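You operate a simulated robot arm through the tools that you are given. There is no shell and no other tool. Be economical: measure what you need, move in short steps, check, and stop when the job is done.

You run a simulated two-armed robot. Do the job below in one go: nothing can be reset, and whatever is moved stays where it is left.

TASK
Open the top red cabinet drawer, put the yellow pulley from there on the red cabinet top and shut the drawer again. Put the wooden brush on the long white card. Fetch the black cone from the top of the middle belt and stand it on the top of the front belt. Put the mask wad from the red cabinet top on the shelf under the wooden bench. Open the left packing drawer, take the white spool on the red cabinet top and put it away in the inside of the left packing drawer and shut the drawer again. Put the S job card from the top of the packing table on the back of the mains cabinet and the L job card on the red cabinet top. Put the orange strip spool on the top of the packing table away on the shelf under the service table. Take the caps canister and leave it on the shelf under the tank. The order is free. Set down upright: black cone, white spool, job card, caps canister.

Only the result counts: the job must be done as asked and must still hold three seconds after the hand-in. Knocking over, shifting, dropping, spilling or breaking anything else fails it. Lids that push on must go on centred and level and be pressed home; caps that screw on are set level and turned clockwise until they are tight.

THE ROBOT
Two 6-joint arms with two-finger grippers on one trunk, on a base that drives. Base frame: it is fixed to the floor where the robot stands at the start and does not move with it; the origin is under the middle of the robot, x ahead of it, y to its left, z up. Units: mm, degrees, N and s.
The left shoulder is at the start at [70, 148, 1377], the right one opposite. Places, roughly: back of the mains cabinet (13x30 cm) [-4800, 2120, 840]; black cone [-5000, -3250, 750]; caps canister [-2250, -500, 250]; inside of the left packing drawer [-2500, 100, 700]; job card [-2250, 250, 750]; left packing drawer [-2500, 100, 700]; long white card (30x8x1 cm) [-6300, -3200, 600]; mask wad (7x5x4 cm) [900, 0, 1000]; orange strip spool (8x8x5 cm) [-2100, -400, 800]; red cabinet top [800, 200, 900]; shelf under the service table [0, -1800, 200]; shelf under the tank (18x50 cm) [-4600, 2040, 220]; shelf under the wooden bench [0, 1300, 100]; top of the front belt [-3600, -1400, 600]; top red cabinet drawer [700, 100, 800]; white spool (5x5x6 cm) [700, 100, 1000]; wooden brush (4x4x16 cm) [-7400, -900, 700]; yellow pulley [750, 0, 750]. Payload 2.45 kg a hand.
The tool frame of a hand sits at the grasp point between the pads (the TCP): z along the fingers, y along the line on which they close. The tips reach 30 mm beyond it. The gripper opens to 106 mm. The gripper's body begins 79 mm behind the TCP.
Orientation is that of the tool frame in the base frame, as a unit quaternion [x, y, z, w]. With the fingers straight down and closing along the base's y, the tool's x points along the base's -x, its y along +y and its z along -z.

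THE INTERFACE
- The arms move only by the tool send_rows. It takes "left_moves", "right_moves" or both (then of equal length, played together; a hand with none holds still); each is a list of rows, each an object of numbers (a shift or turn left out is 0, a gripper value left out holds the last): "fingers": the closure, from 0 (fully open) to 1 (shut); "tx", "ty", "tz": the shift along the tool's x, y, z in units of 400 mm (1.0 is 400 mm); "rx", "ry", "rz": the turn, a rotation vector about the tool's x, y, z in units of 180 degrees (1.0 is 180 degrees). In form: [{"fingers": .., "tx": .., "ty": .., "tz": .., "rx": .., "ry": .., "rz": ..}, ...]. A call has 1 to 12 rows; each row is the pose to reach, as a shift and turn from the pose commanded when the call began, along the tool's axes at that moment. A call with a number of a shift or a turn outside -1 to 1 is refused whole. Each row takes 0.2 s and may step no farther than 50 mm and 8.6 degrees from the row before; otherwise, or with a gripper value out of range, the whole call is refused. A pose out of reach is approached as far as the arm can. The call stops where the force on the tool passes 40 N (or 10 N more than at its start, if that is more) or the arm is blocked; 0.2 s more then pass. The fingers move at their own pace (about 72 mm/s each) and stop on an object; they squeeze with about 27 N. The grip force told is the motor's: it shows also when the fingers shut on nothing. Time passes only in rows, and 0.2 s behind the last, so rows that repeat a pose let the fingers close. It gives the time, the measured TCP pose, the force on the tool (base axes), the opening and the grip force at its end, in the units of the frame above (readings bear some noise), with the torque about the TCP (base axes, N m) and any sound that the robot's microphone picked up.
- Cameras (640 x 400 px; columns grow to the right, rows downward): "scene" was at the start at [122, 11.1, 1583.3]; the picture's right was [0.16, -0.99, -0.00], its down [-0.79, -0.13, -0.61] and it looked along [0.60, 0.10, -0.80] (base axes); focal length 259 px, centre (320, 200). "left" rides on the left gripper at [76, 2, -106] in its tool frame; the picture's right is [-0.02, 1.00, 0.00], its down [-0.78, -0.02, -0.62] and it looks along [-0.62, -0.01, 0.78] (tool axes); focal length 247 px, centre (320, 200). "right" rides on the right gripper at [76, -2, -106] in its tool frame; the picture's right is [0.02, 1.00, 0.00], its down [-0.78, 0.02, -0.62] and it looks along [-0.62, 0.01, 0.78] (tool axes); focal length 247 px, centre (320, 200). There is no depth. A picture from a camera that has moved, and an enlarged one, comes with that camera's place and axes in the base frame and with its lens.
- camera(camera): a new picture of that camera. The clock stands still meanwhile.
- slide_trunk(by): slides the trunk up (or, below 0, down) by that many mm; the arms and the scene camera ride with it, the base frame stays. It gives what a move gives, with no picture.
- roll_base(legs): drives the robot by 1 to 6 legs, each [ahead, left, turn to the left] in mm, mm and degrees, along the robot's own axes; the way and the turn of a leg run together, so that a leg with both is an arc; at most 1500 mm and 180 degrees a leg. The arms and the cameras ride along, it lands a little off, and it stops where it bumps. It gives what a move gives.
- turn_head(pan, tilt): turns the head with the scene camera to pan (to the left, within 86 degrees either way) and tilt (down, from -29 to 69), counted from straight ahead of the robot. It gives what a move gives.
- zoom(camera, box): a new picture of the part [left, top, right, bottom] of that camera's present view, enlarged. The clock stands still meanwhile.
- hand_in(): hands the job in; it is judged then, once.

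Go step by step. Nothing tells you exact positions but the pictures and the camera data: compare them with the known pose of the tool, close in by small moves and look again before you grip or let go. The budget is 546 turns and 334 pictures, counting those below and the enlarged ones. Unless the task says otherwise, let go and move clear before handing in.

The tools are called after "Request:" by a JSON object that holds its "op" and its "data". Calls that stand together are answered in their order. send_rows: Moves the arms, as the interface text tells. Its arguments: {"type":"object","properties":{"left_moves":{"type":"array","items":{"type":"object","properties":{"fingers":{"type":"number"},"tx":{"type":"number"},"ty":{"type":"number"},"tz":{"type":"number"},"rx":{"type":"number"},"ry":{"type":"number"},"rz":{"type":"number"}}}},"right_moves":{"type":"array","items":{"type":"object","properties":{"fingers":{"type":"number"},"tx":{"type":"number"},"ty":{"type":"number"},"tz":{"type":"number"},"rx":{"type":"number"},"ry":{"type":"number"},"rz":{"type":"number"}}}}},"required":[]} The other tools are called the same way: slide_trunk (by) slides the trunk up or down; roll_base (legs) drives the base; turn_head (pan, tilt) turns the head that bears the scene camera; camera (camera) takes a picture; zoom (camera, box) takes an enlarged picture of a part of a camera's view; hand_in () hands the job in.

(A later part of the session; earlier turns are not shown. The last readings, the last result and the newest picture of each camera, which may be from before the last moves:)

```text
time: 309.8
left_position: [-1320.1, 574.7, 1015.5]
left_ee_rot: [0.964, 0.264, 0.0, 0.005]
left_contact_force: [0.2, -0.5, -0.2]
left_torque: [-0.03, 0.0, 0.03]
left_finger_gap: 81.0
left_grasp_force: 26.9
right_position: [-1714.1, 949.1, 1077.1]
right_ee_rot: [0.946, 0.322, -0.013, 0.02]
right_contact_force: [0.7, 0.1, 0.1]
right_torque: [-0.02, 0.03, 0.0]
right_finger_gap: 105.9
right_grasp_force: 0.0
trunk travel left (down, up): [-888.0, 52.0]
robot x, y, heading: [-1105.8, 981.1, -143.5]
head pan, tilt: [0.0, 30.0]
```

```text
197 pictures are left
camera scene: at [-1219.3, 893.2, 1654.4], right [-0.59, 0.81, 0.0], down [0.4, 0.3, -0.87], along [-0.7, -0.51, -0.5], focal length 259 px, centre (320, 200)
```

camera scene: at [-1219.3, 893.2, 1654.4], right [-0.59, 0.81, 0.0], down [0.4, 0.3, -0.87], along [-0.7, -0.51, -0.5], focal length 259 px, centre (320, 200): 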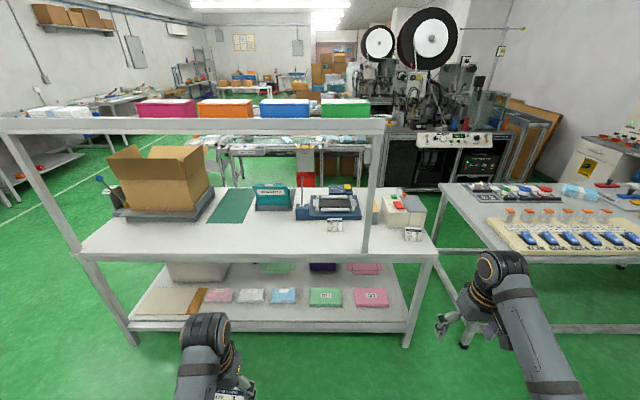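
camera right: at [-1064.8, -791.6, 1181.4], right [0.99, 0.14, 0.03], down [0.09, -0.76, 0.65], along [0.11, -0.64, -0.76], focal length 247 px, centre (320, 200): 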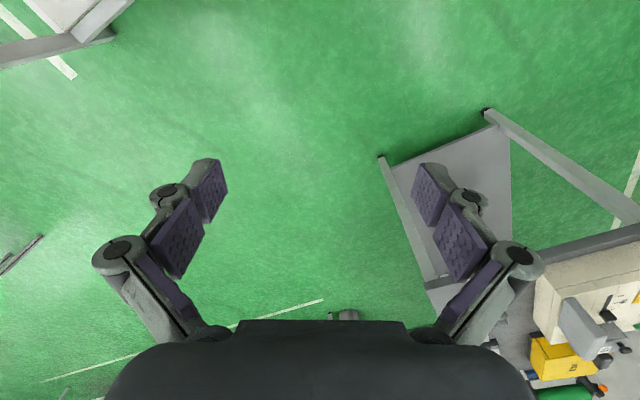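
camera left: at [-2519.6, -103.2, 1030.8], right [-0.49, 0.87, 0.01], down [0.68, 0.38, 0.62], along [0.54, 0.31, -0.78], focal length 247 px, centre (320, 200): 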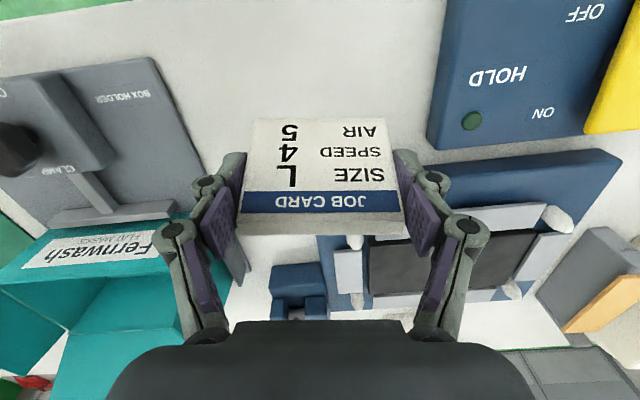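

Request:
{"op": "zoom", "data": {"camera": "scene", "box": [300, 205, 350, 240]}}

Request:
{"op": "zoom", "data": {"camera": "scene", "box": [390, 215, 440, 250]}}

Request:
{"op": "zoom", "data": {"camera": "scene", "box": [70, 80, 390, 280]}}

```text
11.43 times, centred on (325, 222) of scene
camera zoom: at [-1219.3, 893.2, 1654.4], right [-0.59, 0.81, 0.0], down [0.4, 0.3, -0.87], along [-0.7, -0.51, -0.5], focal length 2961 px, centre (263, -57)
```

zoom: 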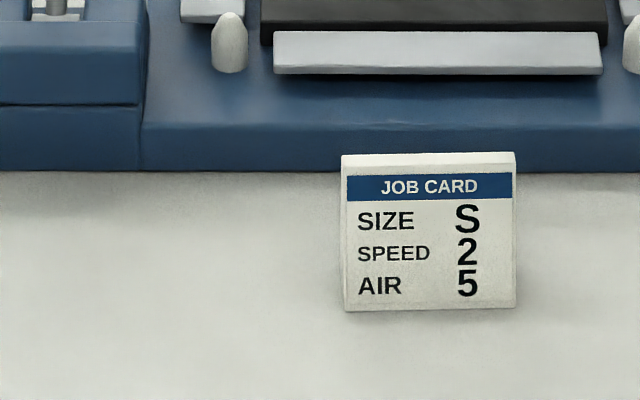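

```text
11.43 times, centred on (415, 232) of scene
camera zoom: at [-1219.3, 893.2, 1654.4], right [-0.59, 0.81, 0.0], down [0.4, 0.3, -0.87], along [-0.7, -0.51, -0.5], focal length 2961 px, centre (-766, -171)
```

zoom: 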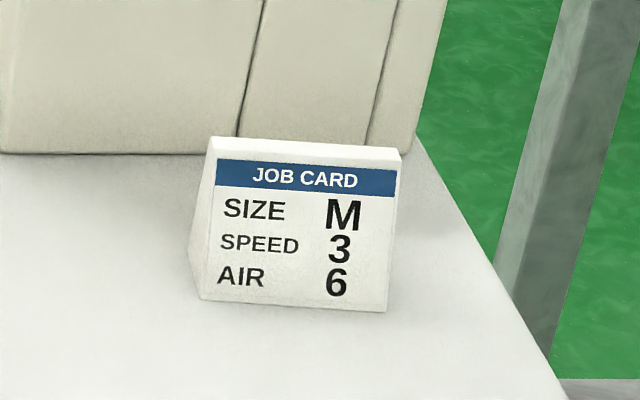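

```text
2.00 times, centred on (230, 180) of scene
camera zoom: at [-1219.3, 893.2, 1654.4], right [-0.59, 0.81, 0.0], down [0.4, 0.3, -0.87], along [-0.7, -0.51, -0.5], focal length 518 px, centre (500, 240)
```

zoom: 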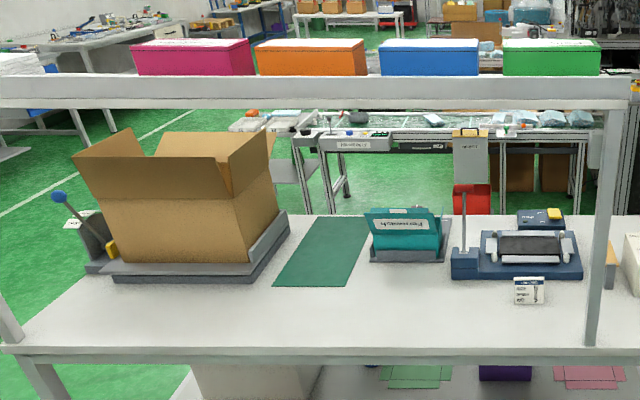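

S card is the one in the middle; M stays. I fetch S with the free right hand from this side.

Request:
{"op": "send_rows", "data": {"right_moves": [{"rx": 0.0095, "ry": 0.0118, "rz": 0.006}]}}

Request:
{"op": "roll_base", "data": {"legs": [[0, 251, 0], [640, 0, 0]]}}

Request:
{"op": "camera", "data": {"camera": "right"}}

Request:
{"op": "camera", "data": {"camera": "scene"}}

```text
time: 310.2
left_position: [-1320.2, 575.5, 1014.3]
left_ee_rot: [0.964, 0.264, 0.0, 0.003]
left_contact_force: [-0.3, 0.3, -0.5]
left_torque: [0.02, -0.03, -0.01]
left_finger_gap: 80.8
left_grasp_force: 26.8
right_position: [-1716.8, 948.1, 1073.3]
right_ee_rot: [0.95, 0.312, -0.001, 0.0]
right_contact_force: [-0.2, -0.2, 0.1]
right_torque: [0.02, 0.02, 0.0]
right_finger_gap: 106.1
right_grasp_force: 0.0
right hand out of reach, approached as far as the arm can: row 1
trunk travel left (down, up): [-888.0, 52.0]
robot x, y, heading: [-1099.0, 976.0, -143.7]
head pan, tilt: [0.0, 30.0]
```

```text
time: 315.2
left_position: [-1682.3, -9.1, 1014.0]
left_ee_rot: [0.964, 0.267, 0.0, 0.005]
left_contact_force: [0.0, 0.3, 0.5]
left_torque: [-0.02, 0.0, 0.0]
left_finger_gap: 81.1
left_grasp_force: 26.9
right_position: [-2082.6, 363.2, 1073.6]
right_ee_rot: [0.949, 0.316, -0.001, 0.002]
right_contact_force: [-0.9, 0.0, -0.1]
right_torque: [-0.04, 0.01, 0.02]
right_finger_gap: 106.0
right_grasp_force: 0.0
trunk travel left (down, up): [-888.0, 52.0]
robot x, y, heading: [-1469.9, 390.2, -143.6]
head pan, tilt: [0.0, 30.0]
```

```text
193 pictures are left
camera right: at [-2021.9, 410.3, 1179.5], right [0.62, -0.79, 0.0], down [-0.62, -0.48, 0.62], along [-0.49, -0.38, -0.78], focal length 247 px, centre (320, 200)
```

right: 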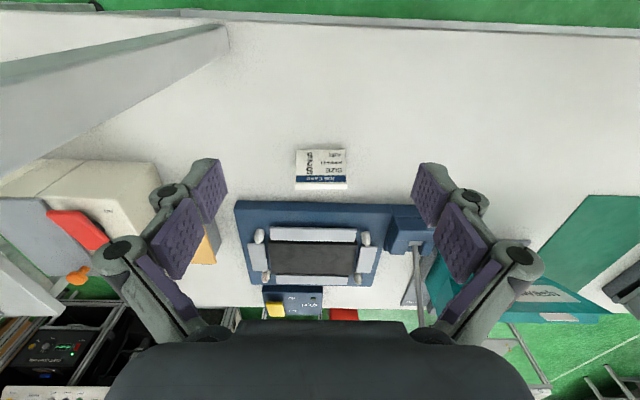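

```text
192 pictures are left
camera scene: at [-1583.9, 309.8, 1654.5], right [-0.6, 0.8, 0.0], down [0.4, 0.3, -0.87], along [-0.7, -0.52, -0.5], focal length 259 px, centre (320, 200)
```

scene: 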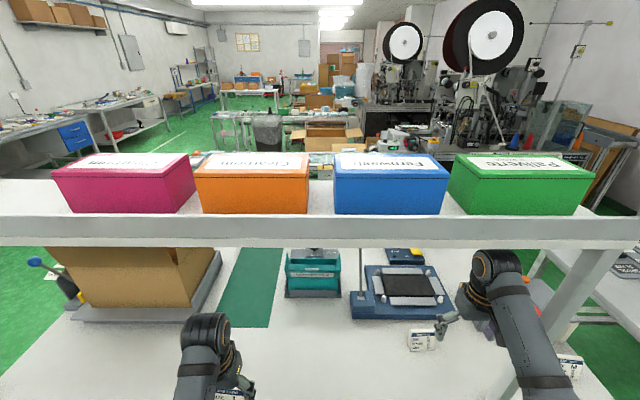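

Request:
{"op": "slide_trunk", "data": {"by": -110}}

Request:
{"op": "roll_base", "data": {"legs": [[112, 3, 0]]}}

Request:
{"op": "send_rows", "data": {"right_moves": [{"tz": 0.05}, {"tz": 0.1}, {"tz": 0.15}]}}

Request:
{"op": "camera", "data": {"camera": "right"}}

```text
time: 316.7
left_position: [-1683.8, -9.3, 904.1]
left_ee_rot: [0.964, 0.267, 0.0, 0.005]
left_contact_force: [-0.5, -0.3, -0.1]
left_torque: [-0.02, -0.03, -0.01]
left_finger_gap: 80.9
left_grasp_force: 26.7
right_position: [-2083.6, 362.5, 963.0]
right_ee_rot: [0.949, 0.316, -0.002, 0.002]
right_contact_force: [0.5, 0.7, -0.2]
right_torque: [-0.01, -0.04, 0.03]
right_finger_gap: 105.9
right_grasp_force: 0.2
trunk travel left (down, up): [-778.0, 162.0]
robot x, y, heading: [-1471.4, 391.9, -143.6]
head pan, tilt: [0.0, 30.0]
```

```text
time: 317.9
left_position: [-1771.9, -78.0, 904.3]
left_ee_rot: [0.964, 0.267, -0.001, 0.004]
left_contact_force: [-0.1, 0.1, -0.1]
left_torque: [0.0, 0.01, 0.0]
left_finger_gap: 80.9
left_grasp_force: 27.0
right_position: [-2170.7, 293.6, 962.5]
right_ee_rot: [0.949, 0.315, -0.001, 0.001]
right_contact_force: [-0.2, 0.1, 0.5]
right_torque: [0.03, 0.01, -0.04]
right_finger_gap: 106.0
right_grasp_force: 0.1
trunk travel left (down, up): [-778.0, 162.0]
robot x, y, heading: [-1558.3, 325.4, -143.3]
head pan, tilt: [0.0, 30.0]
```

```text
time: 318.7
left_position: [-1772.1, -79.1, 904.0]
left_ee_rot: [0.964, 0.267, 0.001, 0.004]
left_contact_force: [-0.6, -0.5, -0.2]
left_torque: [0.02, 0.02, -0.05]
left_finger_gap: 81.2
left_grasp_force: 27.7
right_position: [-2171.5, 291.9, 901.7]
right_ee_rot: [0.949, 0.316, -0.001, 0.002]
right_contact_force: [-0.2, 0.1, 0.4]
right_torque: [-0.01, -0.01, 0.02]
right_finger_gap: 106.0
right_grasp_force: 0.0
trunk travel left (down, up): [-778.0, 162.0]
robot x, y, heading: [-1559.4, 324.3, -143.3]
head pan, tilt: [0.0, 30.0]
```

```text
191 pictures are left
camera right: at [-2111.0, 339.7, 1008.8], right [0.62, -0.79, 0.0], down [-0.62, -0.48, 0.62], along [-0.49, -0.38, -0.78], focal length 247 px, centre (320, 200)
```

right: 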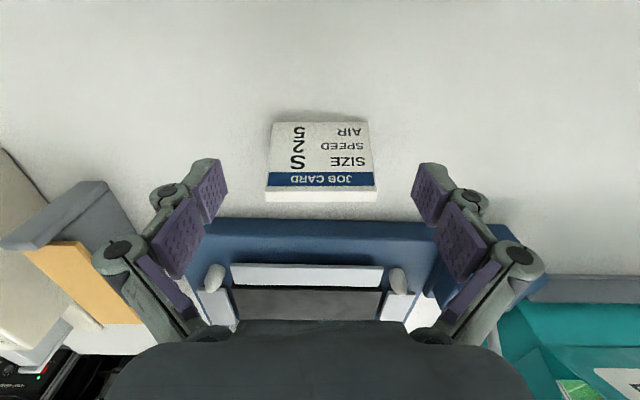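

Request:
{"op": "send_rows", "data": {"right_moves": [{"tz": 0.04, "tx": -0.02}, {"tz": 0.08, "tx": -0.04}, {"tz": 0.12, "tx": -0.043}, {"tz": 0.138, "tx": -0.043}]}}

Request:
{"op": "camera", "data": {"camera": "right"}}

```text
time: 319.7
left_position: [-1772.1, -78.2, 904.1]
left_ee_rot: [0.964, 0.267, 0.001, 0.005]
left_contact_force: [-0.3, -0.5, -0.7]
left_torque: [0.0, 0.04, 0.0]
left_finger_gap: 80.8
left_grasp_force: 27.1
right_position: [-2186.0, 282.5, 846.8]
right_ee_rot: [0.949, 0.316, 0.0, 0.001]
right_contact_force: [-0.7, 1.0, 0.5]
right_torque: [-0.01, 0.04, -0.02]
right_finger_gap: 106.2
right_grasp_force: 0.1
trunk travel left (down, up): [-778.0, 162.0]
robot x, y, heading: [-1557.3, 321.8, -143.4]
head pan, tilt: [0.0, 30.0]
```

```text
190 pictures are left
camera right: at [-2124.8, 330.0, 953.9], right [0.62, -0.79, 0.0], down [-0.62, -0.48, 0.62], along [-0.49, -0.38, -0.78], focal length 247 px, centre (320, 200)
```

right: 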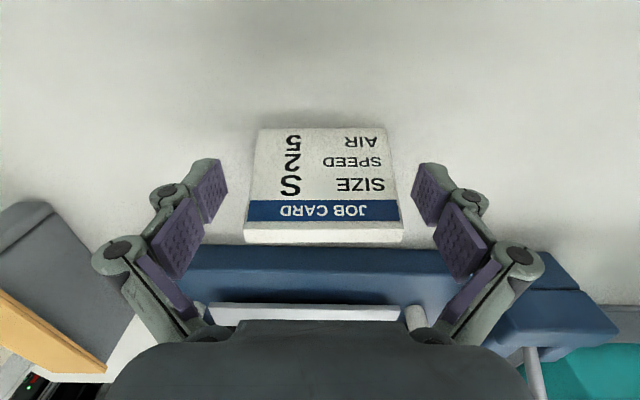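

Request:
{"op": "send_rows", "data": {"right_moves": [{"fingers": 0.15, "tx": 0.005}, {"fingers": 1, "tx": 0.005}, {"fingers": 1, "tx": 0.005}, {"fingers": 1, "tx": 0.005}]}}

Request:
{"op": "send_rows", "data": {"right_moves": [{"tz": -0.02}, {"tz": -0.06}, {"tz": -0.12}, {"tz": -0.18}]}}

Request:
{"op": "camera", "data": {"camera": "right"}}

```text
time: 320.7
left_position: [-1771.6, -79.5, 903.9]
left_ee_rot: [0.964, 0.267, 0.0, 0.005]
left_contact_force: [0.0, 0.2, -1.2]
left_torque: [0.03, 0.03, 0.01]
left_finger_gap: 81.3
left_grasp_force: 26.5
right_position: [-2183.7, 282.9, 847.4]
right_ee_rot: [0.949, 0.316, -0.002, 0.001]
right_contact_force: [-0.8, 0.4, 3.9]
right_torque: [-0.07, -0.03, 0.04]
right_finger_gap: 81.2
right_grasp_force: 26.7
trunk travel left (down, up): [-778.0, 162.0]
robot x, y, heading: [-1558.7, 322.4, -143.4]
head pan, tilt: [0.0, 30.0]
```

```text
time: 321.7
left_position: [-1772.1, -78.4, 904.3]
left_ee_rot: [0.964, 0.267, 0.0, 0.005]
left_contact_force: [0.4, 0.5, -0.9]
left_torque: [-0.02, 0.0, 0.0]
left_finger_gap: 80.9
left_grasp_force: 27.0
right_position: [-2184.6, 285.0, 919.7]
right_ee_rot: [0.949, 0.315, 0.0, 0.001]
right_contact_force: [-0.4, 0.0, -0.7]
right_torque: [0.03, 0.01, -0.01]
right_finger_gap: 81.3
right_grasp_force: 26.6
trunk travel left (down, up): [-778.0, 162.0]
robot x, y, heading: [-1556.7, 325.7, -143.2]
head pan, tilt: [0.0, 30.0]
```

```text
189 pictures are left
camera right: at [-2122.7, 331.6, 1026.6], right [0.62, -0.79, 0.0], down [-0.62, -0.48, 0.62], along [-0.49, -0.38, -0.78], focal length 247 px, centre (320, 200)
```

right: 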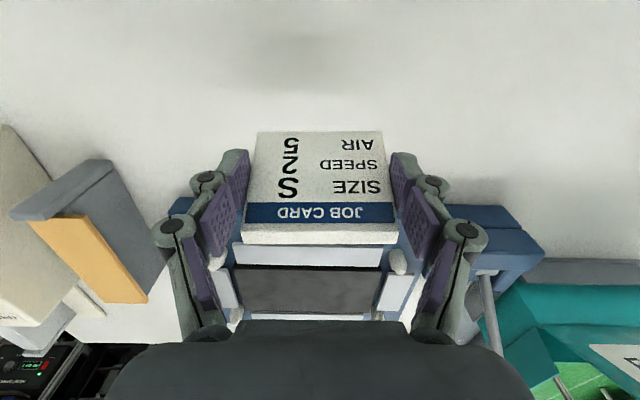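

Both cards in hand. Next: back away, turn, and bring L to the red cabinet, yawed right so that the S card hand stays clear of the case.

Request:
{"op": "roll_base", "data": {"legs": [[-700, 0, 0], [0, 0, 139.8], [560, -505, 0], [559, -506, 0]]}}

Request:
{"op": "slide_trunk", "data": {"by": 140}}

Request:
{"op": "turn_head", "data": {"pan": 15, "tilt": 40}}

Request:
{"op": "camera", "data": {"camera": "scene"}}

```text
time: 338.6
left_position: [484.9, -151.1, 904.8]
left_ee_rot: [0.076, 0.997, 0.005, 0.001]
left_contact_force: [0.2, 0.1, -2.0]
left_torque: [0.0, 0.0, -0.01]
left_finger_gap: 80.7
left_grasp_force: 27.0
right_position: [570.8, -693.3, 919.5]
right_ee_rot: [0.024, 1.0, 0.001, 0.0]
right_contact_force: [0.1, 0.6, -1.0]
right_torque: [0.0, -0.02, -0.02]
right_finger_gap: 81.0
right_grasp_force: 27.0
trunk travel left (down, up): [-778.0, 162.0]
robot x, y, heading: [65.4, -326.1, -3.0]
head pan, tilt: [0.0, 30.0]
```

```text
time: 340.3
left_position: [485.4, -151.4, 1044.2]
left_ee_rot: [0.076, 0.997, 0.004, 0.002]
left_contact_force: [-0.1, -0.6, -0.5]
left_torque: [0.0, 0.0, 0.01]
left_finger_gap: 81.0
left_grasp_force: 26.8
right_position: [571.6, -693.6, 1060.2]
right_ee_rot: [0.025, 1.0, 0.001, 0.001]
right_contact_force: [0.4, -0.9, -1.0]
right_torque: [-0.02, 0.03, -0.03]
right_finger_gap: 81.2
right_grasp_force: 27.2
trunk travel left (down, up): [-918.0, 22.0]
robot x, y, heading: [59.7, -323.4, -3.2]
head pan, tilt: [0.0, 30.0]
```

```text
time: 341.1
left_position: [485.5, -150.4, 1044.0]
left_ee_rot: [0.076, 0.997, 0.005, 0.001]
left_contact_force: [0.1, -0.1, -1.0]
left_torque: [0.01, 0.0, 0.01]
left_finger_gap: 81.2
left_grasp_force: 27.4
right_position: [569.8, -693.3, 1060.5]
right_ee_rot: [0.024, 1.0, 0.001, 0.0]
right_contact_force: [0.2, 0.2, 0.0]
right_torque: [-0.03, 0.03, 0.04]
right_finger_gap: 81.0
right_grasp_force: 26.9
trunk travel left (down, up): [-918.0, 22.0]
robot x, y, heading: [61.5, -323.2, -3.2]
head pan, tilt: [15.0, 40.0]
```

```text
188 pictures are left
camera scene: at [195.5, -311.5, 1669.1], right [0.21, -0.98, 0.0], down [-0.63, -0.13, -0.77], along [0.75, 0.16, -0.64], focal length 259 px, centre (320, 200)
```

scene: 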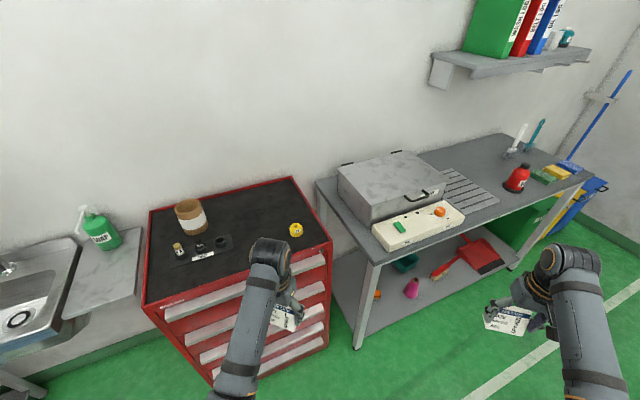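

Request:
{"op": "roll_base", "data": {"legs": [[200, 203, 0]]}}

Request:
{"op": "camera", "data": {"camera": "left"}}

Request:
{"op": "camera", "data": {"camera": "scene"}}

```text
time: 343.1
left_position: [693.8, 42.9, 1046.1]
left_ee_rot: [0.076, 0.997, 0.005, 0.002]
left_contact_force: [-0.3, -0.4, -0.6]
left_torque: [0.03, -0.03, -0.01]
left_finger_gap: 80.9
left_grasp_force: 27.0
right_position: [778.8, -500.5, 1059.4]
right_ee_rot: [0.026, 1.0, 0.001, 0.001]
right_contact_force: [-0.2, 0.0, -0.4]
right_torque: [0.0, 0.0, -0.02]
right_finger_gap: 81.1
right_grasp_force: 27.1
trunk travel left (down, up): [-918.0, 22.0]
robot x, y, heading: [276.6, -130.6, -3.2]
head pan, tilt: [15.0, 40.0]
```

```text
187 pictures are left
camera left: at [618.4, 54.3, 1150.9], right [0.17, 0.98, 0.01], down [0.77, -0.14, 0.62], along [0.62, -0.1, -0.78], focal length 247 px, centre (320, 200)
```

left: 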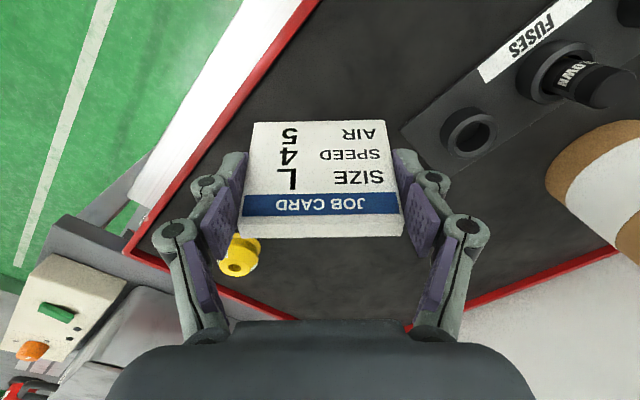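

```text
186 pictures are left
camera scene: at [403.4, -118.2, 1669.2], right [0.21, -0.98, 0.0], down [-0.63, -0.13, -0.77], along [0.75, 0.16, -0.64], focal length 259 px, centre (320, 200)
```

scene: 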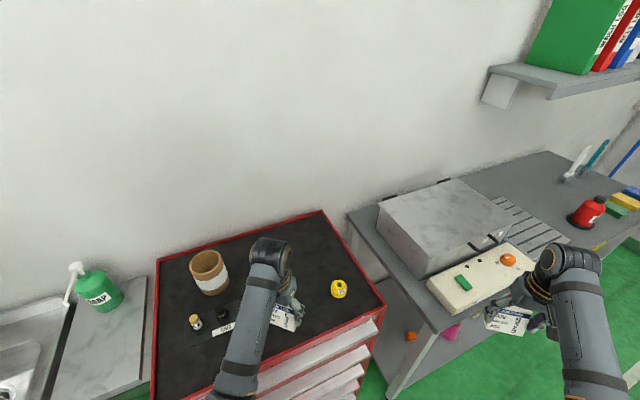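

Request:
{"op": "roll_base", "data": {"legs": [[58, -6, 0]]}}

Request:
{"op": "send_rows", "data": {"left_moves": [{"tz": 0.06}, {"tz": 0.11}, {"tz": 0.15}]}}

Request:
{"op": "camera", "data": {"camera": "left"}}

Request:
{"op": "zoom", "data": {"camera": "scene", "box": [160, 200, 420, 390]}}

```text
time: 344.2
left_position: [745.6, 36.4, 1041.0]
left_ee_rot: [0.067, 0.998, 0.004, -0.002]
left_contact_force: [0.6, 0.3, -1.4]
left_torque: [0.01, 0.05, 0.01]
left_finger_gap: 81.0
left_grasp_force: 27.0
right_position: [840.5, -504.2, 1056.3]
right_ee_rot: [0.016, 1.0, 0.001, -0.002]
right_contact_force: [0.8, -0.5, -1.0]
right_torque: [0.02, 0.1, 0.01]
right_finger_gap: 81.2
right_grasp_force: 27.3
trunk travel left (down, up): [-918.0, 22.0]
robot x, y, heading: [322.5, -141.6, -2.5]
head pan, tilt: [15.0, 40.0]
stopped in leg 1: the robot was blocked; the commanded pose is now the measured one
```

```text
time: 345.0
left_position: [739.3, 38.2, 986.7]
left_ee_rot: [0.067, 0.998, 0.005, 0.003]
left_contact_force: [2.4, -0.4, 6.3]
left_torque: [-0.08, 0.05, 0.05]
left_finger_gap: 81.0
left_grasp_force: 26.8
right_position: [833.8, -503.7, 1060.7]
right_ee_rot: [0.016, 1.0, 0.001, 0.002]
right_contact_force: [-0.1, -0.7, -0.5]
right_torque: [-0.03, -0.04, -0.01]
right_finger_gap: 80.8
right_grasp_force: 27.2
trunk travel left (down, up): [-918.0, 22.0]
robot x, y, heading: [319.2, -146.5, -2.0]
head pan, tilt: [15.0, 40.0]
```

```text
185 pictures are left
camera left: at [664.3, 47.9, 1091.5], right [0.15, 0.99, 0.01], down [0.77, -0.13, 0.62], along [0.62, -0.09, -0.78], focal length 247 px, centre (320, 200)
```

left: 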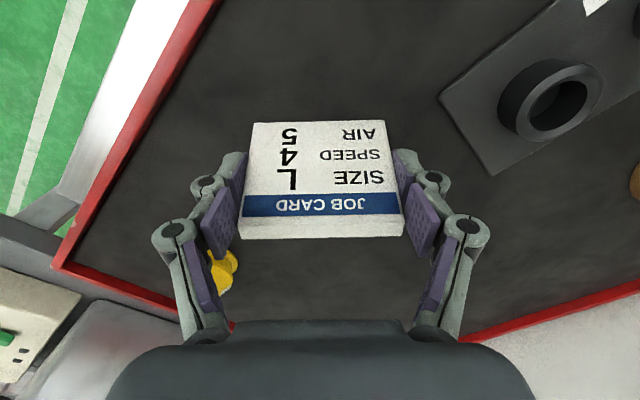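

```text
2.11 times, centred on (290, 295) of scene
camera zoom: at [451.2, -128.1, 1669.5], right [0.22, -0.97, 0.0], down [-0.63, -0.14, -0.77], along [0.75, 0.17, -0.64], focal length 546 px, centre (383, 0)
```

zoom: 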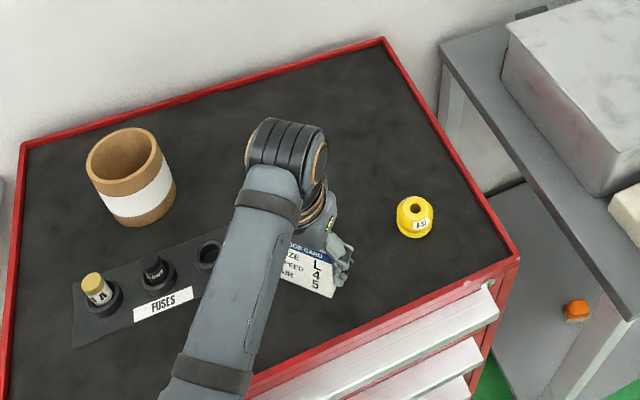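

Request:
{"op": "send_rows", "data": {"left_moves": [{"tz": 0.01}, {"tz": 0.02}, {"tz": 0.028}]}}

Request:
{"op": "camera", "data": {"camera": "left"}}

```text
time: 345.8
left_position: [739.2, 36.1, 974.7]
left_ee_rot: [0.067, 0.998, 0.004, 0.003]
left_contact_force: [0.9, -0.8, 17.5]
left_torque: [0.0, -0.03, 0.01]
left_finger_gap: 81.8
left_grasp_force: 27.2
right_position: [835.9, -505.1, 1059.1]
right_ee_rot: [0.017, 1.0, 0.001, 0.002]
right_contact_force: [-1.6, 0.4, -0.3]
right_torque: [0.01, 0.0, -0.03]
right_finger_gap: 81.1
right_grasp_force: 26.8
trunk travel left (down, up): [-918.0, 22.0]
robot x, y, heading: [321.0, -146.2, -2.4]
head pan, tilt: [15.0, 40.0]
```

```text
183 pictures are left
camera left: at [663.7, 47.5, 1080.2], right [0.16, 0.99, 0.01], down [0.77, -0.13, 0.62], along [0.62, -0.09, -0.78], focal length 247 px, centre (320, 200)
```

left: 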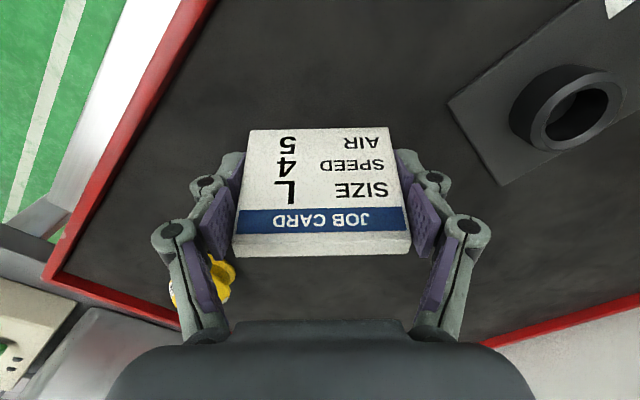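

Request:
{"op": "send_rows", "data": {"left_moves": [{"fingers": 0.15}, {"fingers": 0.0}, {"fingers": 0}, {"fingers": 0}, {"tz": -0.05}, {"tz": -0.12}, {"tz": -0.2}]}}

Request:
{"op": "camera", "data": {"camera": "left"}}

Request:
{"op": "zoom", "data": {"camera": "scene", "box": [160, 200, 420, 390]}}

```text
time: 347.4
left_position: [742.5, 33.6, 1047.0]
left_ee_rot: [0.068, 0.998, 0.005, 0.002]
left_contact_force: [-0.2, -0.3, 0.6]
left_torque: [0.01, 0.0, 0.02]
left_finger_gap: 106.0
left_grasp_force: 0.0
left hand out of reach, approached as far as the arm can: row 7
right_position: [836.6, -504.7, 1059.7]
right_ee_rot: [0.017, 1.0, 0.001, 0.001]
right_contact_force: [0.1, -0.2, -0.8]
right_torque: [-0.01, 0.02, 0.0]
right_finger_gap: 81.0
right_grasp_force: 26.9
trunk travel left (down, up): [-918.0, 22.0]
robot x, y, heading: [322.9, -145.3, -2.1]
head pan, tilt: [15.0, 40.0]
```

```text
182 pictures are left
camera left: at [665.9, 45.7, 1152.1], right [0.16, 0.99, 0.01], down [0.77, -0.13, 0.62], along [0.62, -0.09, -0.78], focal length 247 px, centre (320, 200)
```

left: 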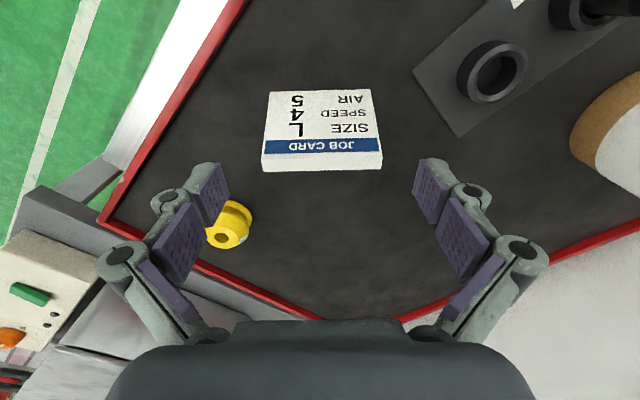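

```text
2.11 times, centred on (290, 295) of scene
camera zoom: at [453.7, -127.9, 1669.0], right [0.22, -0.97, 0.0], down [-0.63, -0.14, -0.77], along [0.75, 0.17, -0.64], focal length 546 px, centre (383, 0)
```

zoom: 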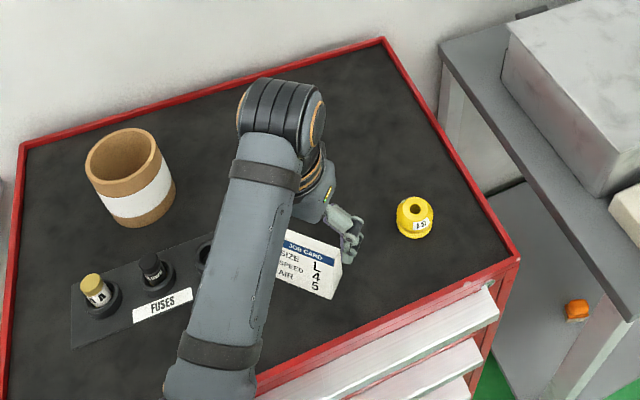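

Request:
{"op": "slide_trunk", "data": {"by": 20}}

Request:
{"op": "roll_base", "data": {"legs": [[-400, 0, 0]]}}

Request:
{"op": "turn_head", "data": {"pan": 35, "tilt": 40}}

Request:
{"op": "camera", "data": {"camera": "scene"}}

```text
time: 348.1
left_position: [741.6, 35.3, 1065.3]
left_ee_rot: [0.067, 0.998, 0.004, 0.002]
left_contact_force: [-0.1, 0.2, 0.0]
left_torque: [0.02, 0.02, 0.01]
left_finger_gap: 106.2
left_grasp_force: 0.2
right_position: [835.6, -503.7, 1080.5]
right_ee_rot: [0.017, 1.0, 0.001, 0.001]
right_contact_force: [-0.3, 0.0, -0.9]
right_torque: [0.02, 0.0, -0.03]
right_finger_gap: 81.2
right_grasp_force: 26.6
trunk travel left (down, up): [-938.0, 2.0]
robot x, y, heading: [322.5, -148.1, -2.5]
head pan, tilt: [15.0, 40.0]
```

```text
time: 350.6
left_position: [347.2, 50.0, 1064.3]
left_ee_rot: [0.067, 0.998, 0.004, 0.002]
left_contact_force: [-0.1, 0.3, -0.1]
left_torque: [-0.02, 0.01, 0.04]
left_finger_gap: 105.9
left_grasp_force: 0.0
right_position: [441.5, -489.0, 1078.7]
right_ee_rot: [0.016, 1.0, 0.0, 0.0]
right_contact_force: [0.0, -0.1, -0.1]
right_torque: [0.04, 0.01, 0.0]
right_finger_gap: 81.1
right_grasp_force: 27.2
trunk travel left (down, up): [-938.0, 2.0]
robot x, y, heading: [-75.0, -127.8, -2.0]
head pan, tilt: [15.0, 40.0]
```

```text
time: 351.4
left_position: [343.6, 48.9, 1066.1]
left_ee_rot: [0.068, 0.998, 0.005, 0.004]
left_contact_force: [0.1, 0.4, 0.0]
left_torque: [0.0, -0.01, 0.02]
left_finger_gap: 106.0
left_grasp_force: 0.0
right_position: [438.9, -488.8, 1079.7]
right_ee_rot: [0.017, 1.0, 0.001, 0.001]
right_contact_force: [-0.5, -0.8, -0.1]
right_torque: [0.03, -0.01, -0.01]
right_finger_gap: 81.1
right_grasp_force: 26.5
trunk travel left (down, up): [-938.0, 2.0]
robot x, y, heading: [-73.5, -129.5, -2.1]
head pan, tilt: [35.0, 40.0]
```

```text
180 pictures are left
camera scene: at [44.4, -85.5, 1689.1], right [0.54, -0.84, 0.0], down [-0.54, -0.35, -0.77], along [0.64, 0.42, -0.64], focal length 259 px, centre (320, 200)
```

scene: 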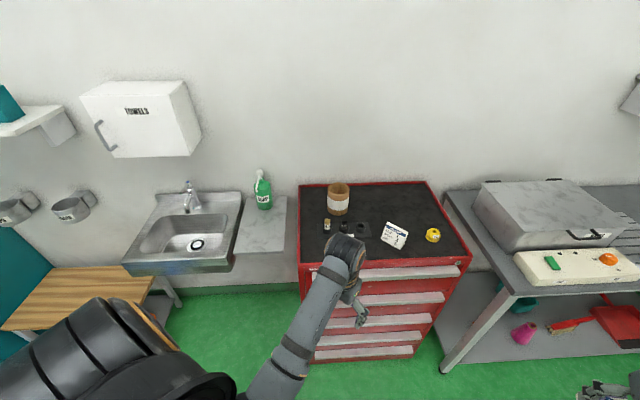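

L card stands on the cabinet, drawer shut. Now back round to the packing table's working side for the caps canister.

Request:
{"op": "roll_base", "data": {"legs": [[0, 0, -141.5], [0, 239, 0], [1500, 0, 0], [1144, 0, 0], [0, -757, 0], [0, -757, 0]]}}

Request:
{"op": "roll_base", "data": {"legs": [[0, 0, 140]]}}

Request:
{"op": "turn_head", "data": {"pan": 20, "tilt": 40}}

Request:
{"op": "slide_trunk", "data": {"by": -350}}

Request:
{"op": "camera", "data": {"camera": "scene"}}

```text
time: 378.9
left_position: [-3166.8, -1145.6, 1066.7]
left_ee_rot: [0.96, 0.28, -0.002, 0.005]
left_contact_force: [-0.6, -0.2, 0.1]
left_torque: [0.03, 0.03, -0.02]
left_finger_gap: 106.1
left_grasp_force: 0.2
right_position: [-3586.4, -794.5, 1078.4]
right_ee_rot: [0.945, 0.328, -0.001, 0.0]
right_contact_force: [-0.6, 0.3, -0.9]
right_torque: [0.05, 0.02, 0.02]
right_finger_gap: 80.9
right_grasp_force: 27.7
trunk travel left (down, up): [-938.0, 2.0]
robot x, y, heading: [-2962.4, -736.6, -141.8]
head pan, tilt: [35.0, 40.0]
```

```text
time: 385.0
left_position: [-2538.9, -567.7, 1066.4]
left_ee_rot: [0.077, 0.997, 0.004, 0.002]
left_contact_force: [0.0, 0.3, -0.5]
left_torque: [0.04, 0.0, 0.04]
left_finger_gap: 106.1
left_grasp_force: 0.0
right_position: [-2455.5, -1106.7, 1079.7]
right_ee_rot: [0.026, 1.0, 0.001, 0.001]
right_contact_force: [-0.7, 0.2, -0.4]
right_torque: [-0.01, -0.02, 0.01]
right_finger_gap: 81.0
right_grasp_force: 27.3
trunk travel left (down, up): [-938.0, 2.0]
robot x, y, heading: [-2964.2, -737.4, -3.6]
head pan, tilt: [35.0, 40.0]
```

```text
time: 385.8
left_position: [-2539.0, -566.3, 1066.8]
left_ee_rot: [0.078, 0.997, 0.005, 0.001]
left_contact_force: [1.2, -1.3, 0.4]
left_torque: [0.03, -0.01, -0.02]
left_finger_gap: 106.3
left_grasp_force: 0.0
right_position: [-2457.8, -1106.6, 1079.3]
right_ee_rot: [0.027, 1.0, 0.001, 0.001]
right_contact_force: [0.5, -0.3, -0.8]
right_torque: [0.02, 0.0, 0.03]
right_finger_gap: 81.0
right_grasp_force: 26.9
trunk travel left (down, up): [-938.0, 2.0]
robot x, y, heading: [-2962.4, -738.7, -3.3]
head pan, tilt: [20.0, 40.0]
```

```text
time: 389.2
left_position: [-2539.6, -565.3, 715.2]
left_ee_rot: [0.077, 0.997, 0.004, 0.003]
left_contact_force: [0.7, -0.2, -0.3]
left_torque: [0.0, -0.03, 0.0]
left_finger_gap: 106.2
left_grasp_force: 0.1
right_position: [-2456.7, -1107.0, 729.9]
right_ee_rot: [0.026, 1.0, 0.001, 0.001]
right_contact_force: [0.3, -0.2, -1.0]
right_torque: [0.0, 0.02, 0.0]
right_finger_gap: 80.9
right_grasp_force: 26.7
trunk travel left (down, up): [-588.0, 352.0]
robot x, y, heading: [-2964.6, -735.9, -3.4]
head pan, tilt: [20.0, 40.0]
```

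```text
179 pictures are left
camera scene: at [-2833.0, -716.1, 1339.1], right [0.29, -0.96, 0.0], down [-0.62, -0.18, -0.77], along [0.73, 0.22, -0.64], focal length 259 px, centre (320, 200)
```

scene: 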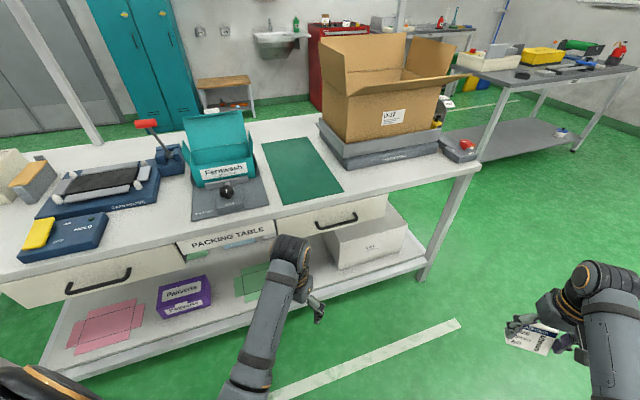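

Request:
{"op": "slide_trunk", "data": {"by": -380}}

Request:
{"op": "camera", "data": {"camera": "scene"}}

Request:
{"op": "camera", "data": {"camera": "left"}}

```text
time: 392.9
left_position: [-2538.9, -565.9, 335.6]
left_ee_rot: [0.077, 0.997, 0.005, 0.002]
left_contact_force: [0.5, 0.6, -0.2]
left_torque: [-0.04, -0.02, 0.0]
left_finger_gap: 106.1
left_grasp_force: 0.0
right_position: [-2457.2, -1105.9, 349.1]
right_ee_rot: [0.027, 1.0, 0.0, 0.0]
right_contact_force: [0.1, -0.5, -0.5]
right_torque: [0.04, 0.0, 0.04]
right_finger_gap: 81.3
right_grasp_force: 26.5
trunk travel left (down, up): [-208.0, 732.0]
robot x, y, heading: [-2961.2, -738.7, -3.2]
head pan, tilt: [20.0, 40.0]
```

```text
178 pictures are left
camera scene: at [-2833.0, -716.1, 959.1], right [0.29, -0.96, 0.0], down [-0.62, -0.18, -0.77], along [0.73, 0.22, -0.64], focal length 259 px, centre (320, 200)
```

scene: 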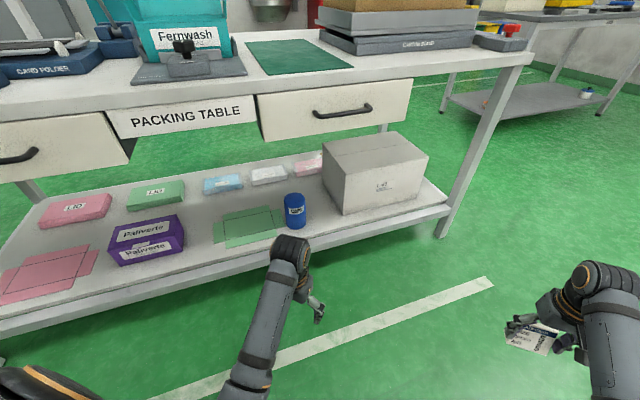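

```text
177 pictures are left
camera left: at [-2615.3, -554.1, 441.9], right [0.18, 0.98, 0.01], down [0.77, -0.14, 0.62], along [0.62, -0.1, -0.78], focal length 247 px, centre (320, 200)
```

left: 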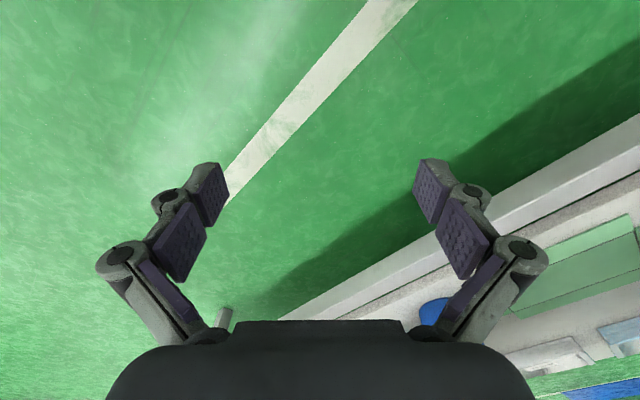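

Request:
{"op": "send_rows", "data": {"left_moves": [{"tx": -0.08, "tz": 0.03}, {"tx": -0.16, "tz": 0.06}, {"tx": -0.25, "tz": 0.08}]}}

Request:
{"op": "roll_base", "data": {"legs": [[0, 172, 0], [120, 0, 0]]}}

Request:
{"op": "camera", "data": {"camera": "left"}}

Request:
{"op": "camera", "data": {"camera": "scene"}}

```text
time: 393.6
left_position: [-2439.7, -580.6, 304.2]
left_ee_rot: [0.078, 0.997, 0.004, 0.002]
left_contact_force: [-0.5, 0.0, 0.0]
left_torque: [0.01, -0.01, -0.01]
left_finger_gap: 106.0
left_grasp_force: 0.0
right_position: [-2457.6, -1107.2, 350.4]
right_ee_rot: [0.027, 1.0, 0.001, 0.001]
right_contact_force: [0.1, 0.2, -0.6]
right_torque: [0.02, 0.02, 0.04]
right_finger_gap: 81.1
right_grasp_force: 26.8
trunk travel left (down, up): [-208.0, 732.0]
robot x, y, heading: [-2962.1, -737.7, -3.5]
head pan, tilt: [20.0, 40.0]
```

```text
time: 395.9
left_position: [-2311.0, -417.8, 304.2]
left_ee_rot: [0.077, 0.997, 0.004, 0.002]
left_contact_force: [0.2, -0.3, 0.5]
left_torque: [-0.02, 0.01, 0.02]
left_finger_gap: 106.0
left_grasp_force: 0.1
right_position: [-2325.6, -943.4, 349.8]
right_ee_rot: [0.025, 1.0, 0.001, 0.001]
right_contact_force: [1.1, 0.1, -0.3]
right_torque: [-0.02, 0.0, -0.01]
right_finger_gap: 81.1
right_grasp_force: 27.2
trunk travel left (down, up): [-208.0, 732.0]
robot x, y, heading: [-2830.8, -576.4, -3.0]
head pan, tilt: [20.0, 40.0]
```

```text
176 pictures are left
camera left: at [-2386.0, -406.1, 410.0], right [0.17, 0.98, 0.01], down [0.77, -0.14, 0.62], along [0.62, -0.1, -0.78], focal length 247 px, centre (320, 200)
```

left: 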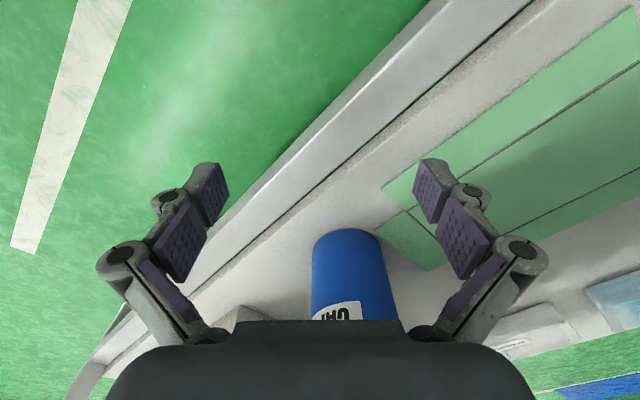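

```text
175 pictures are left
camera scene: at [-2702.4, -553.7, 959.0], right [0.29, -0.96, 0.0], down [-0.62, -0.19, -0.77], along [0.73, 0.22, -0.64], focal length 259 px, centre (320, 200)
```

scene: 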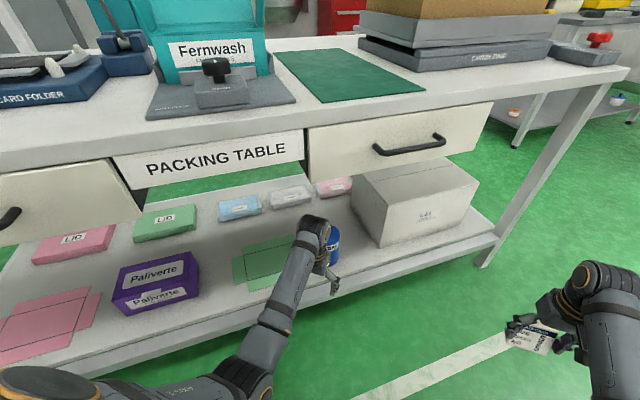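

Request:
{"op": "roll_base", "data": {"legs": [[90, 8, 0]]}}

Request:
{"op": "camera", "data": {"camera": "left"}}

```text
time: 397.1
left_position: [-2220.0, -415.1, 305.7]
left_ee_rot: [0.077, 0.997, 0.004, 0.002]
left_contact_force: [0.9, -0.3, -0.9]
left_torque: [-0.01, -0.02, 0.01]
left_finger_gap: 106.0
left_grasp_force: 0.0
right_position: [-2235.3, -940.5, 348.7]
right_ee_rot: [0.025, 1.0, 0.001, 0.001]
right_contact_force: [0.4, -0.2, -0.5]
right_torque: [0.01, 0.03, -0.02]
right_finger_gap: 80.8
right_grasp_force: 26.9
trunk travel left (down, up): [-208.0, 732.0]
robot x, y, heading: [-2740.9, -570.8, -3.1]
head pan, tilt: [20.0, 40.0]
```

```text
174 pictures are left
camera left: at [-2295.4, -403.1, 410.0], right [0.17, 0.98, 0.01], down [0.77, -0.14, 0.62], along [0.62, -0.1, -0.78], focal length 247 px, centre (320, 200)
```

left: 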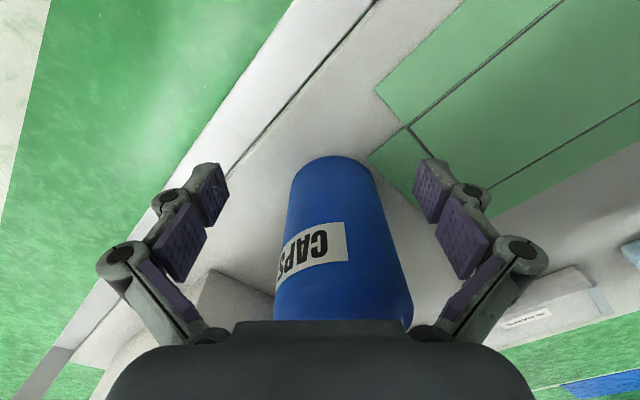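

Request:
{"op": "roll_base", "data": {"legs": [[45, 2, 0]]}}

Request:
{"op": "camera", "data": {"camera": "left"}}

```text
time: 398.0
left_position: [-2174.1, -415.6, 303.9]
left_ee_rot: [0.077, 0.997, 0.005, 0.002]
left_contact_force: [-0.3, -0.3, -0.2]
left_torque: [-0.01, 0.01, 0.01]
left_finger_gap: 106.1
left_grasp_force: 0.0
right_position: [-2190.1, -942.1, 349.9]
right_ee_rot: [0.025, 1.0, 0.001, 0.0]
right_contact_force: [-0.2, -0.5, -1.0]
right_torque: [-0.02, 0.01, -0.02]
right_finger_gap: 80.9
right_grasp_force: 27.3
trunk travel left (down, up): [-208.0, 732.0]
robot x, y, heading: [-2698.8, -572.9, -3.3]
head pan, tilt: [20.0, 40.0]
```

```text
173 pictures are left
camera left: at [-2250.6, -403.5, 410.0], right [0.17, 0.98, 0.01], down [0.77, -0.14, 0.62], along [0.62, -0.1, -0.78], focal length 247 px, centre (320, 200)
```

left: 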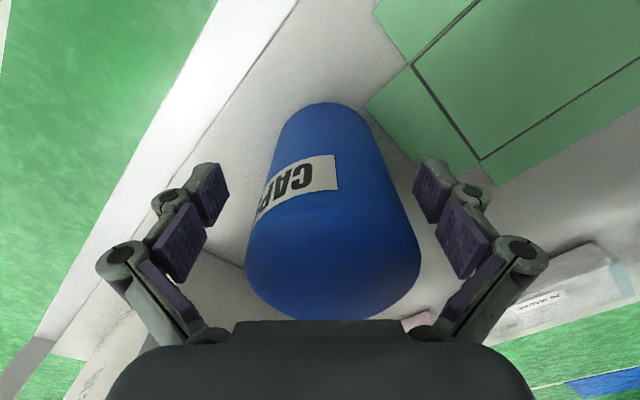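

Request:
{"op": "send_rows", "data": {"left_moves": [{"ty": 0.0175, "tz": 0.0}, {"ty": 0.0175, "tz": 0.04}, {"ty": 0.0175, "tz": 0.045, "tx": -0.035}, {"ty": 0.0175, "tz": 0.045, "tx": -0.07}]}}

Request:
{"op": "camera", "data": {"camera": "left"}}

```text
time: 399.0
left_position: [-2145.8, -412.9, 286.0]
left_ee_rot: [0.077, 0.997, 0.005, 0.002]
left_contact_force: [0.2, 0.1, 0.7]
left_torque: [-0.04, 0.0, 0.0]
left_finger_gap: 106.0
left_grasp_force: 0.1
right_position: [-2189.8, -940.4, 350.3]
right_ee_rot: [0.025, 1.0, 0.0, 0.001]
right_contact_force: [-1.0, 0.9, -0.1]
right_torque: [0.0, 0.0, 0.0]
right_finger_gap: 80.9
right_grasp_force: 26.9
trunk travel left (down, up): [-208.0, 732.0]
robot x, y, heading: [-2696.7, -570.8, -3.2]
head pan, tilt: [20.0, 40.0]
```

```text
172 pictures are left
camera left: at [-2221.3, -400.8, 392.5], right [0.17, 0.98, 0.01], down [0.77, -0.14, 0.62], along [0.62, -0.1, -0.78], focal length 247 px, centre (320, 200)
```

left: 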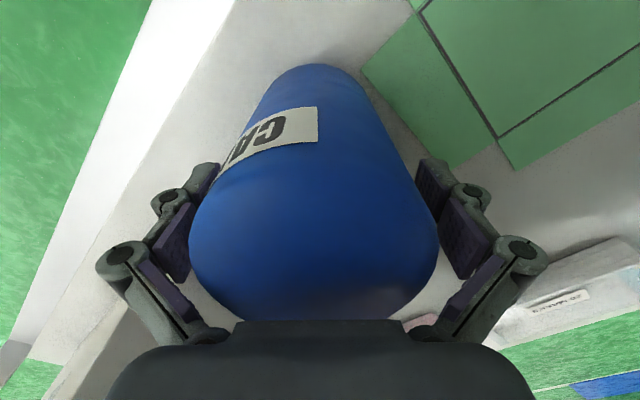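

Request:
{"op": "send_rows", "data": {"left_moves": [{"fingers": 1}, {"fingers": 1}, {"fingers": 1}, {"fingers": 1}]}}

Request:
{"op": "send_rows", "data": {"left_moves": [{"tz": -0.02}, {"tz": -0.05}, {"tz": -0.08}]}}

Request:
{"op": "camera", "data": {"camera": "left"}}

Request:
{"op": "camera", "data": {"camera": "scene"}}

```text
time: 400.0
left_position: [-2144.8, -412.4, 288.8]
left_ee_rot: [0.077, 0.997, 0.005, 0.005]
left_contact_force: [2.4, -1.1, 18.5]
left_torque: [0.02, 0.37, -0.02]
left_finger_gap: 80.4
left_grasp_force: 27.0
right_position: [-2191.6, -940.9, 350.2]
right_ee_rot: [0.024, 1.0, 0.001, 0.002]
right_contact_force: [0.5, -0.3, -1.0]
right_torque: [-0.01, 0.03, 0.01]
right_finger_gap: 81.0
right_grasp_force: 26.9
trunk travel left (down, up): [-208.0, 732.0]
robot x, y, heading: [-2698.1, -571.1, -3.3]
head pan, tilt: [20.0, 40.0]
```

```text
time: 400.8
left_position: [-2146.7, -412.7, 317.8]
left_ee_rot: [0.076, 0.997, 0.005, 0.003]
left_contact_force: [-0.3, -0.4, -1.0]
left_torque: [0.04, 0.01, 0.04]
left_finger_gap: 78.1
left_grasp_force: 26.7
right_position: [-2190.2, -941.6, 349.9]
right_ee_rot: [0.026, 1.0, 0.001, 0.001]
right_contact_force: [1.2, 0.5, -0.6]
right_torque: [-0.02, -0.01, 0.01]
right_finger_gap: 80.9
right_grasp_force: 27.3
trunk travel left (down, up): [-208.0, 732.0]
robot x, y, heading: [-2697.0, -574.0, -3.4]
head pan, tilt: [20.0, 40.0]
```

```text
171 pictures are left
camera left: at [-2222.0, -400.8, 423.9], right [0.17, 0.98, 0.01], down [0.77, -0.14, 0.62], along [0.62, -0.1, -0.78], focal length 247 px, centre (320, 200)
```

left: 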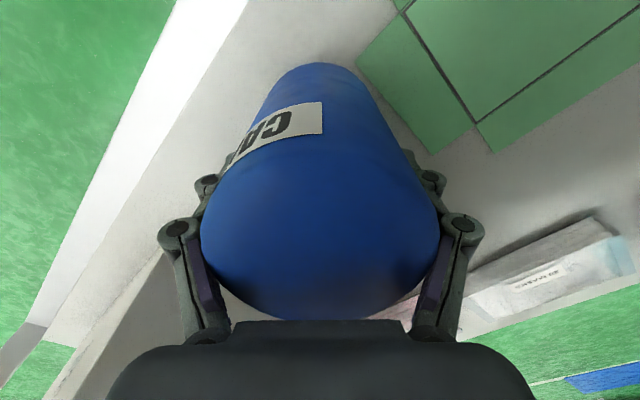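

```text
170 pictures are left
camera scene: at [-2567.0, -551.1, 959.0], right [0.29, -0.96, 0.0], down [-0.62, -0.19, -0.77], along [0.73, 0.22, -0.64], focal length 259 px, centre (320, 200)
```

scene: 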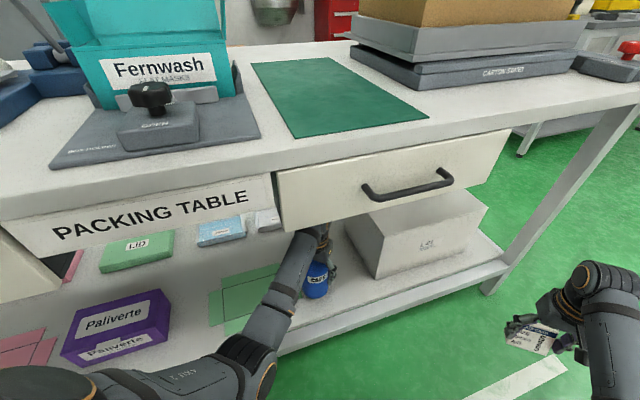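

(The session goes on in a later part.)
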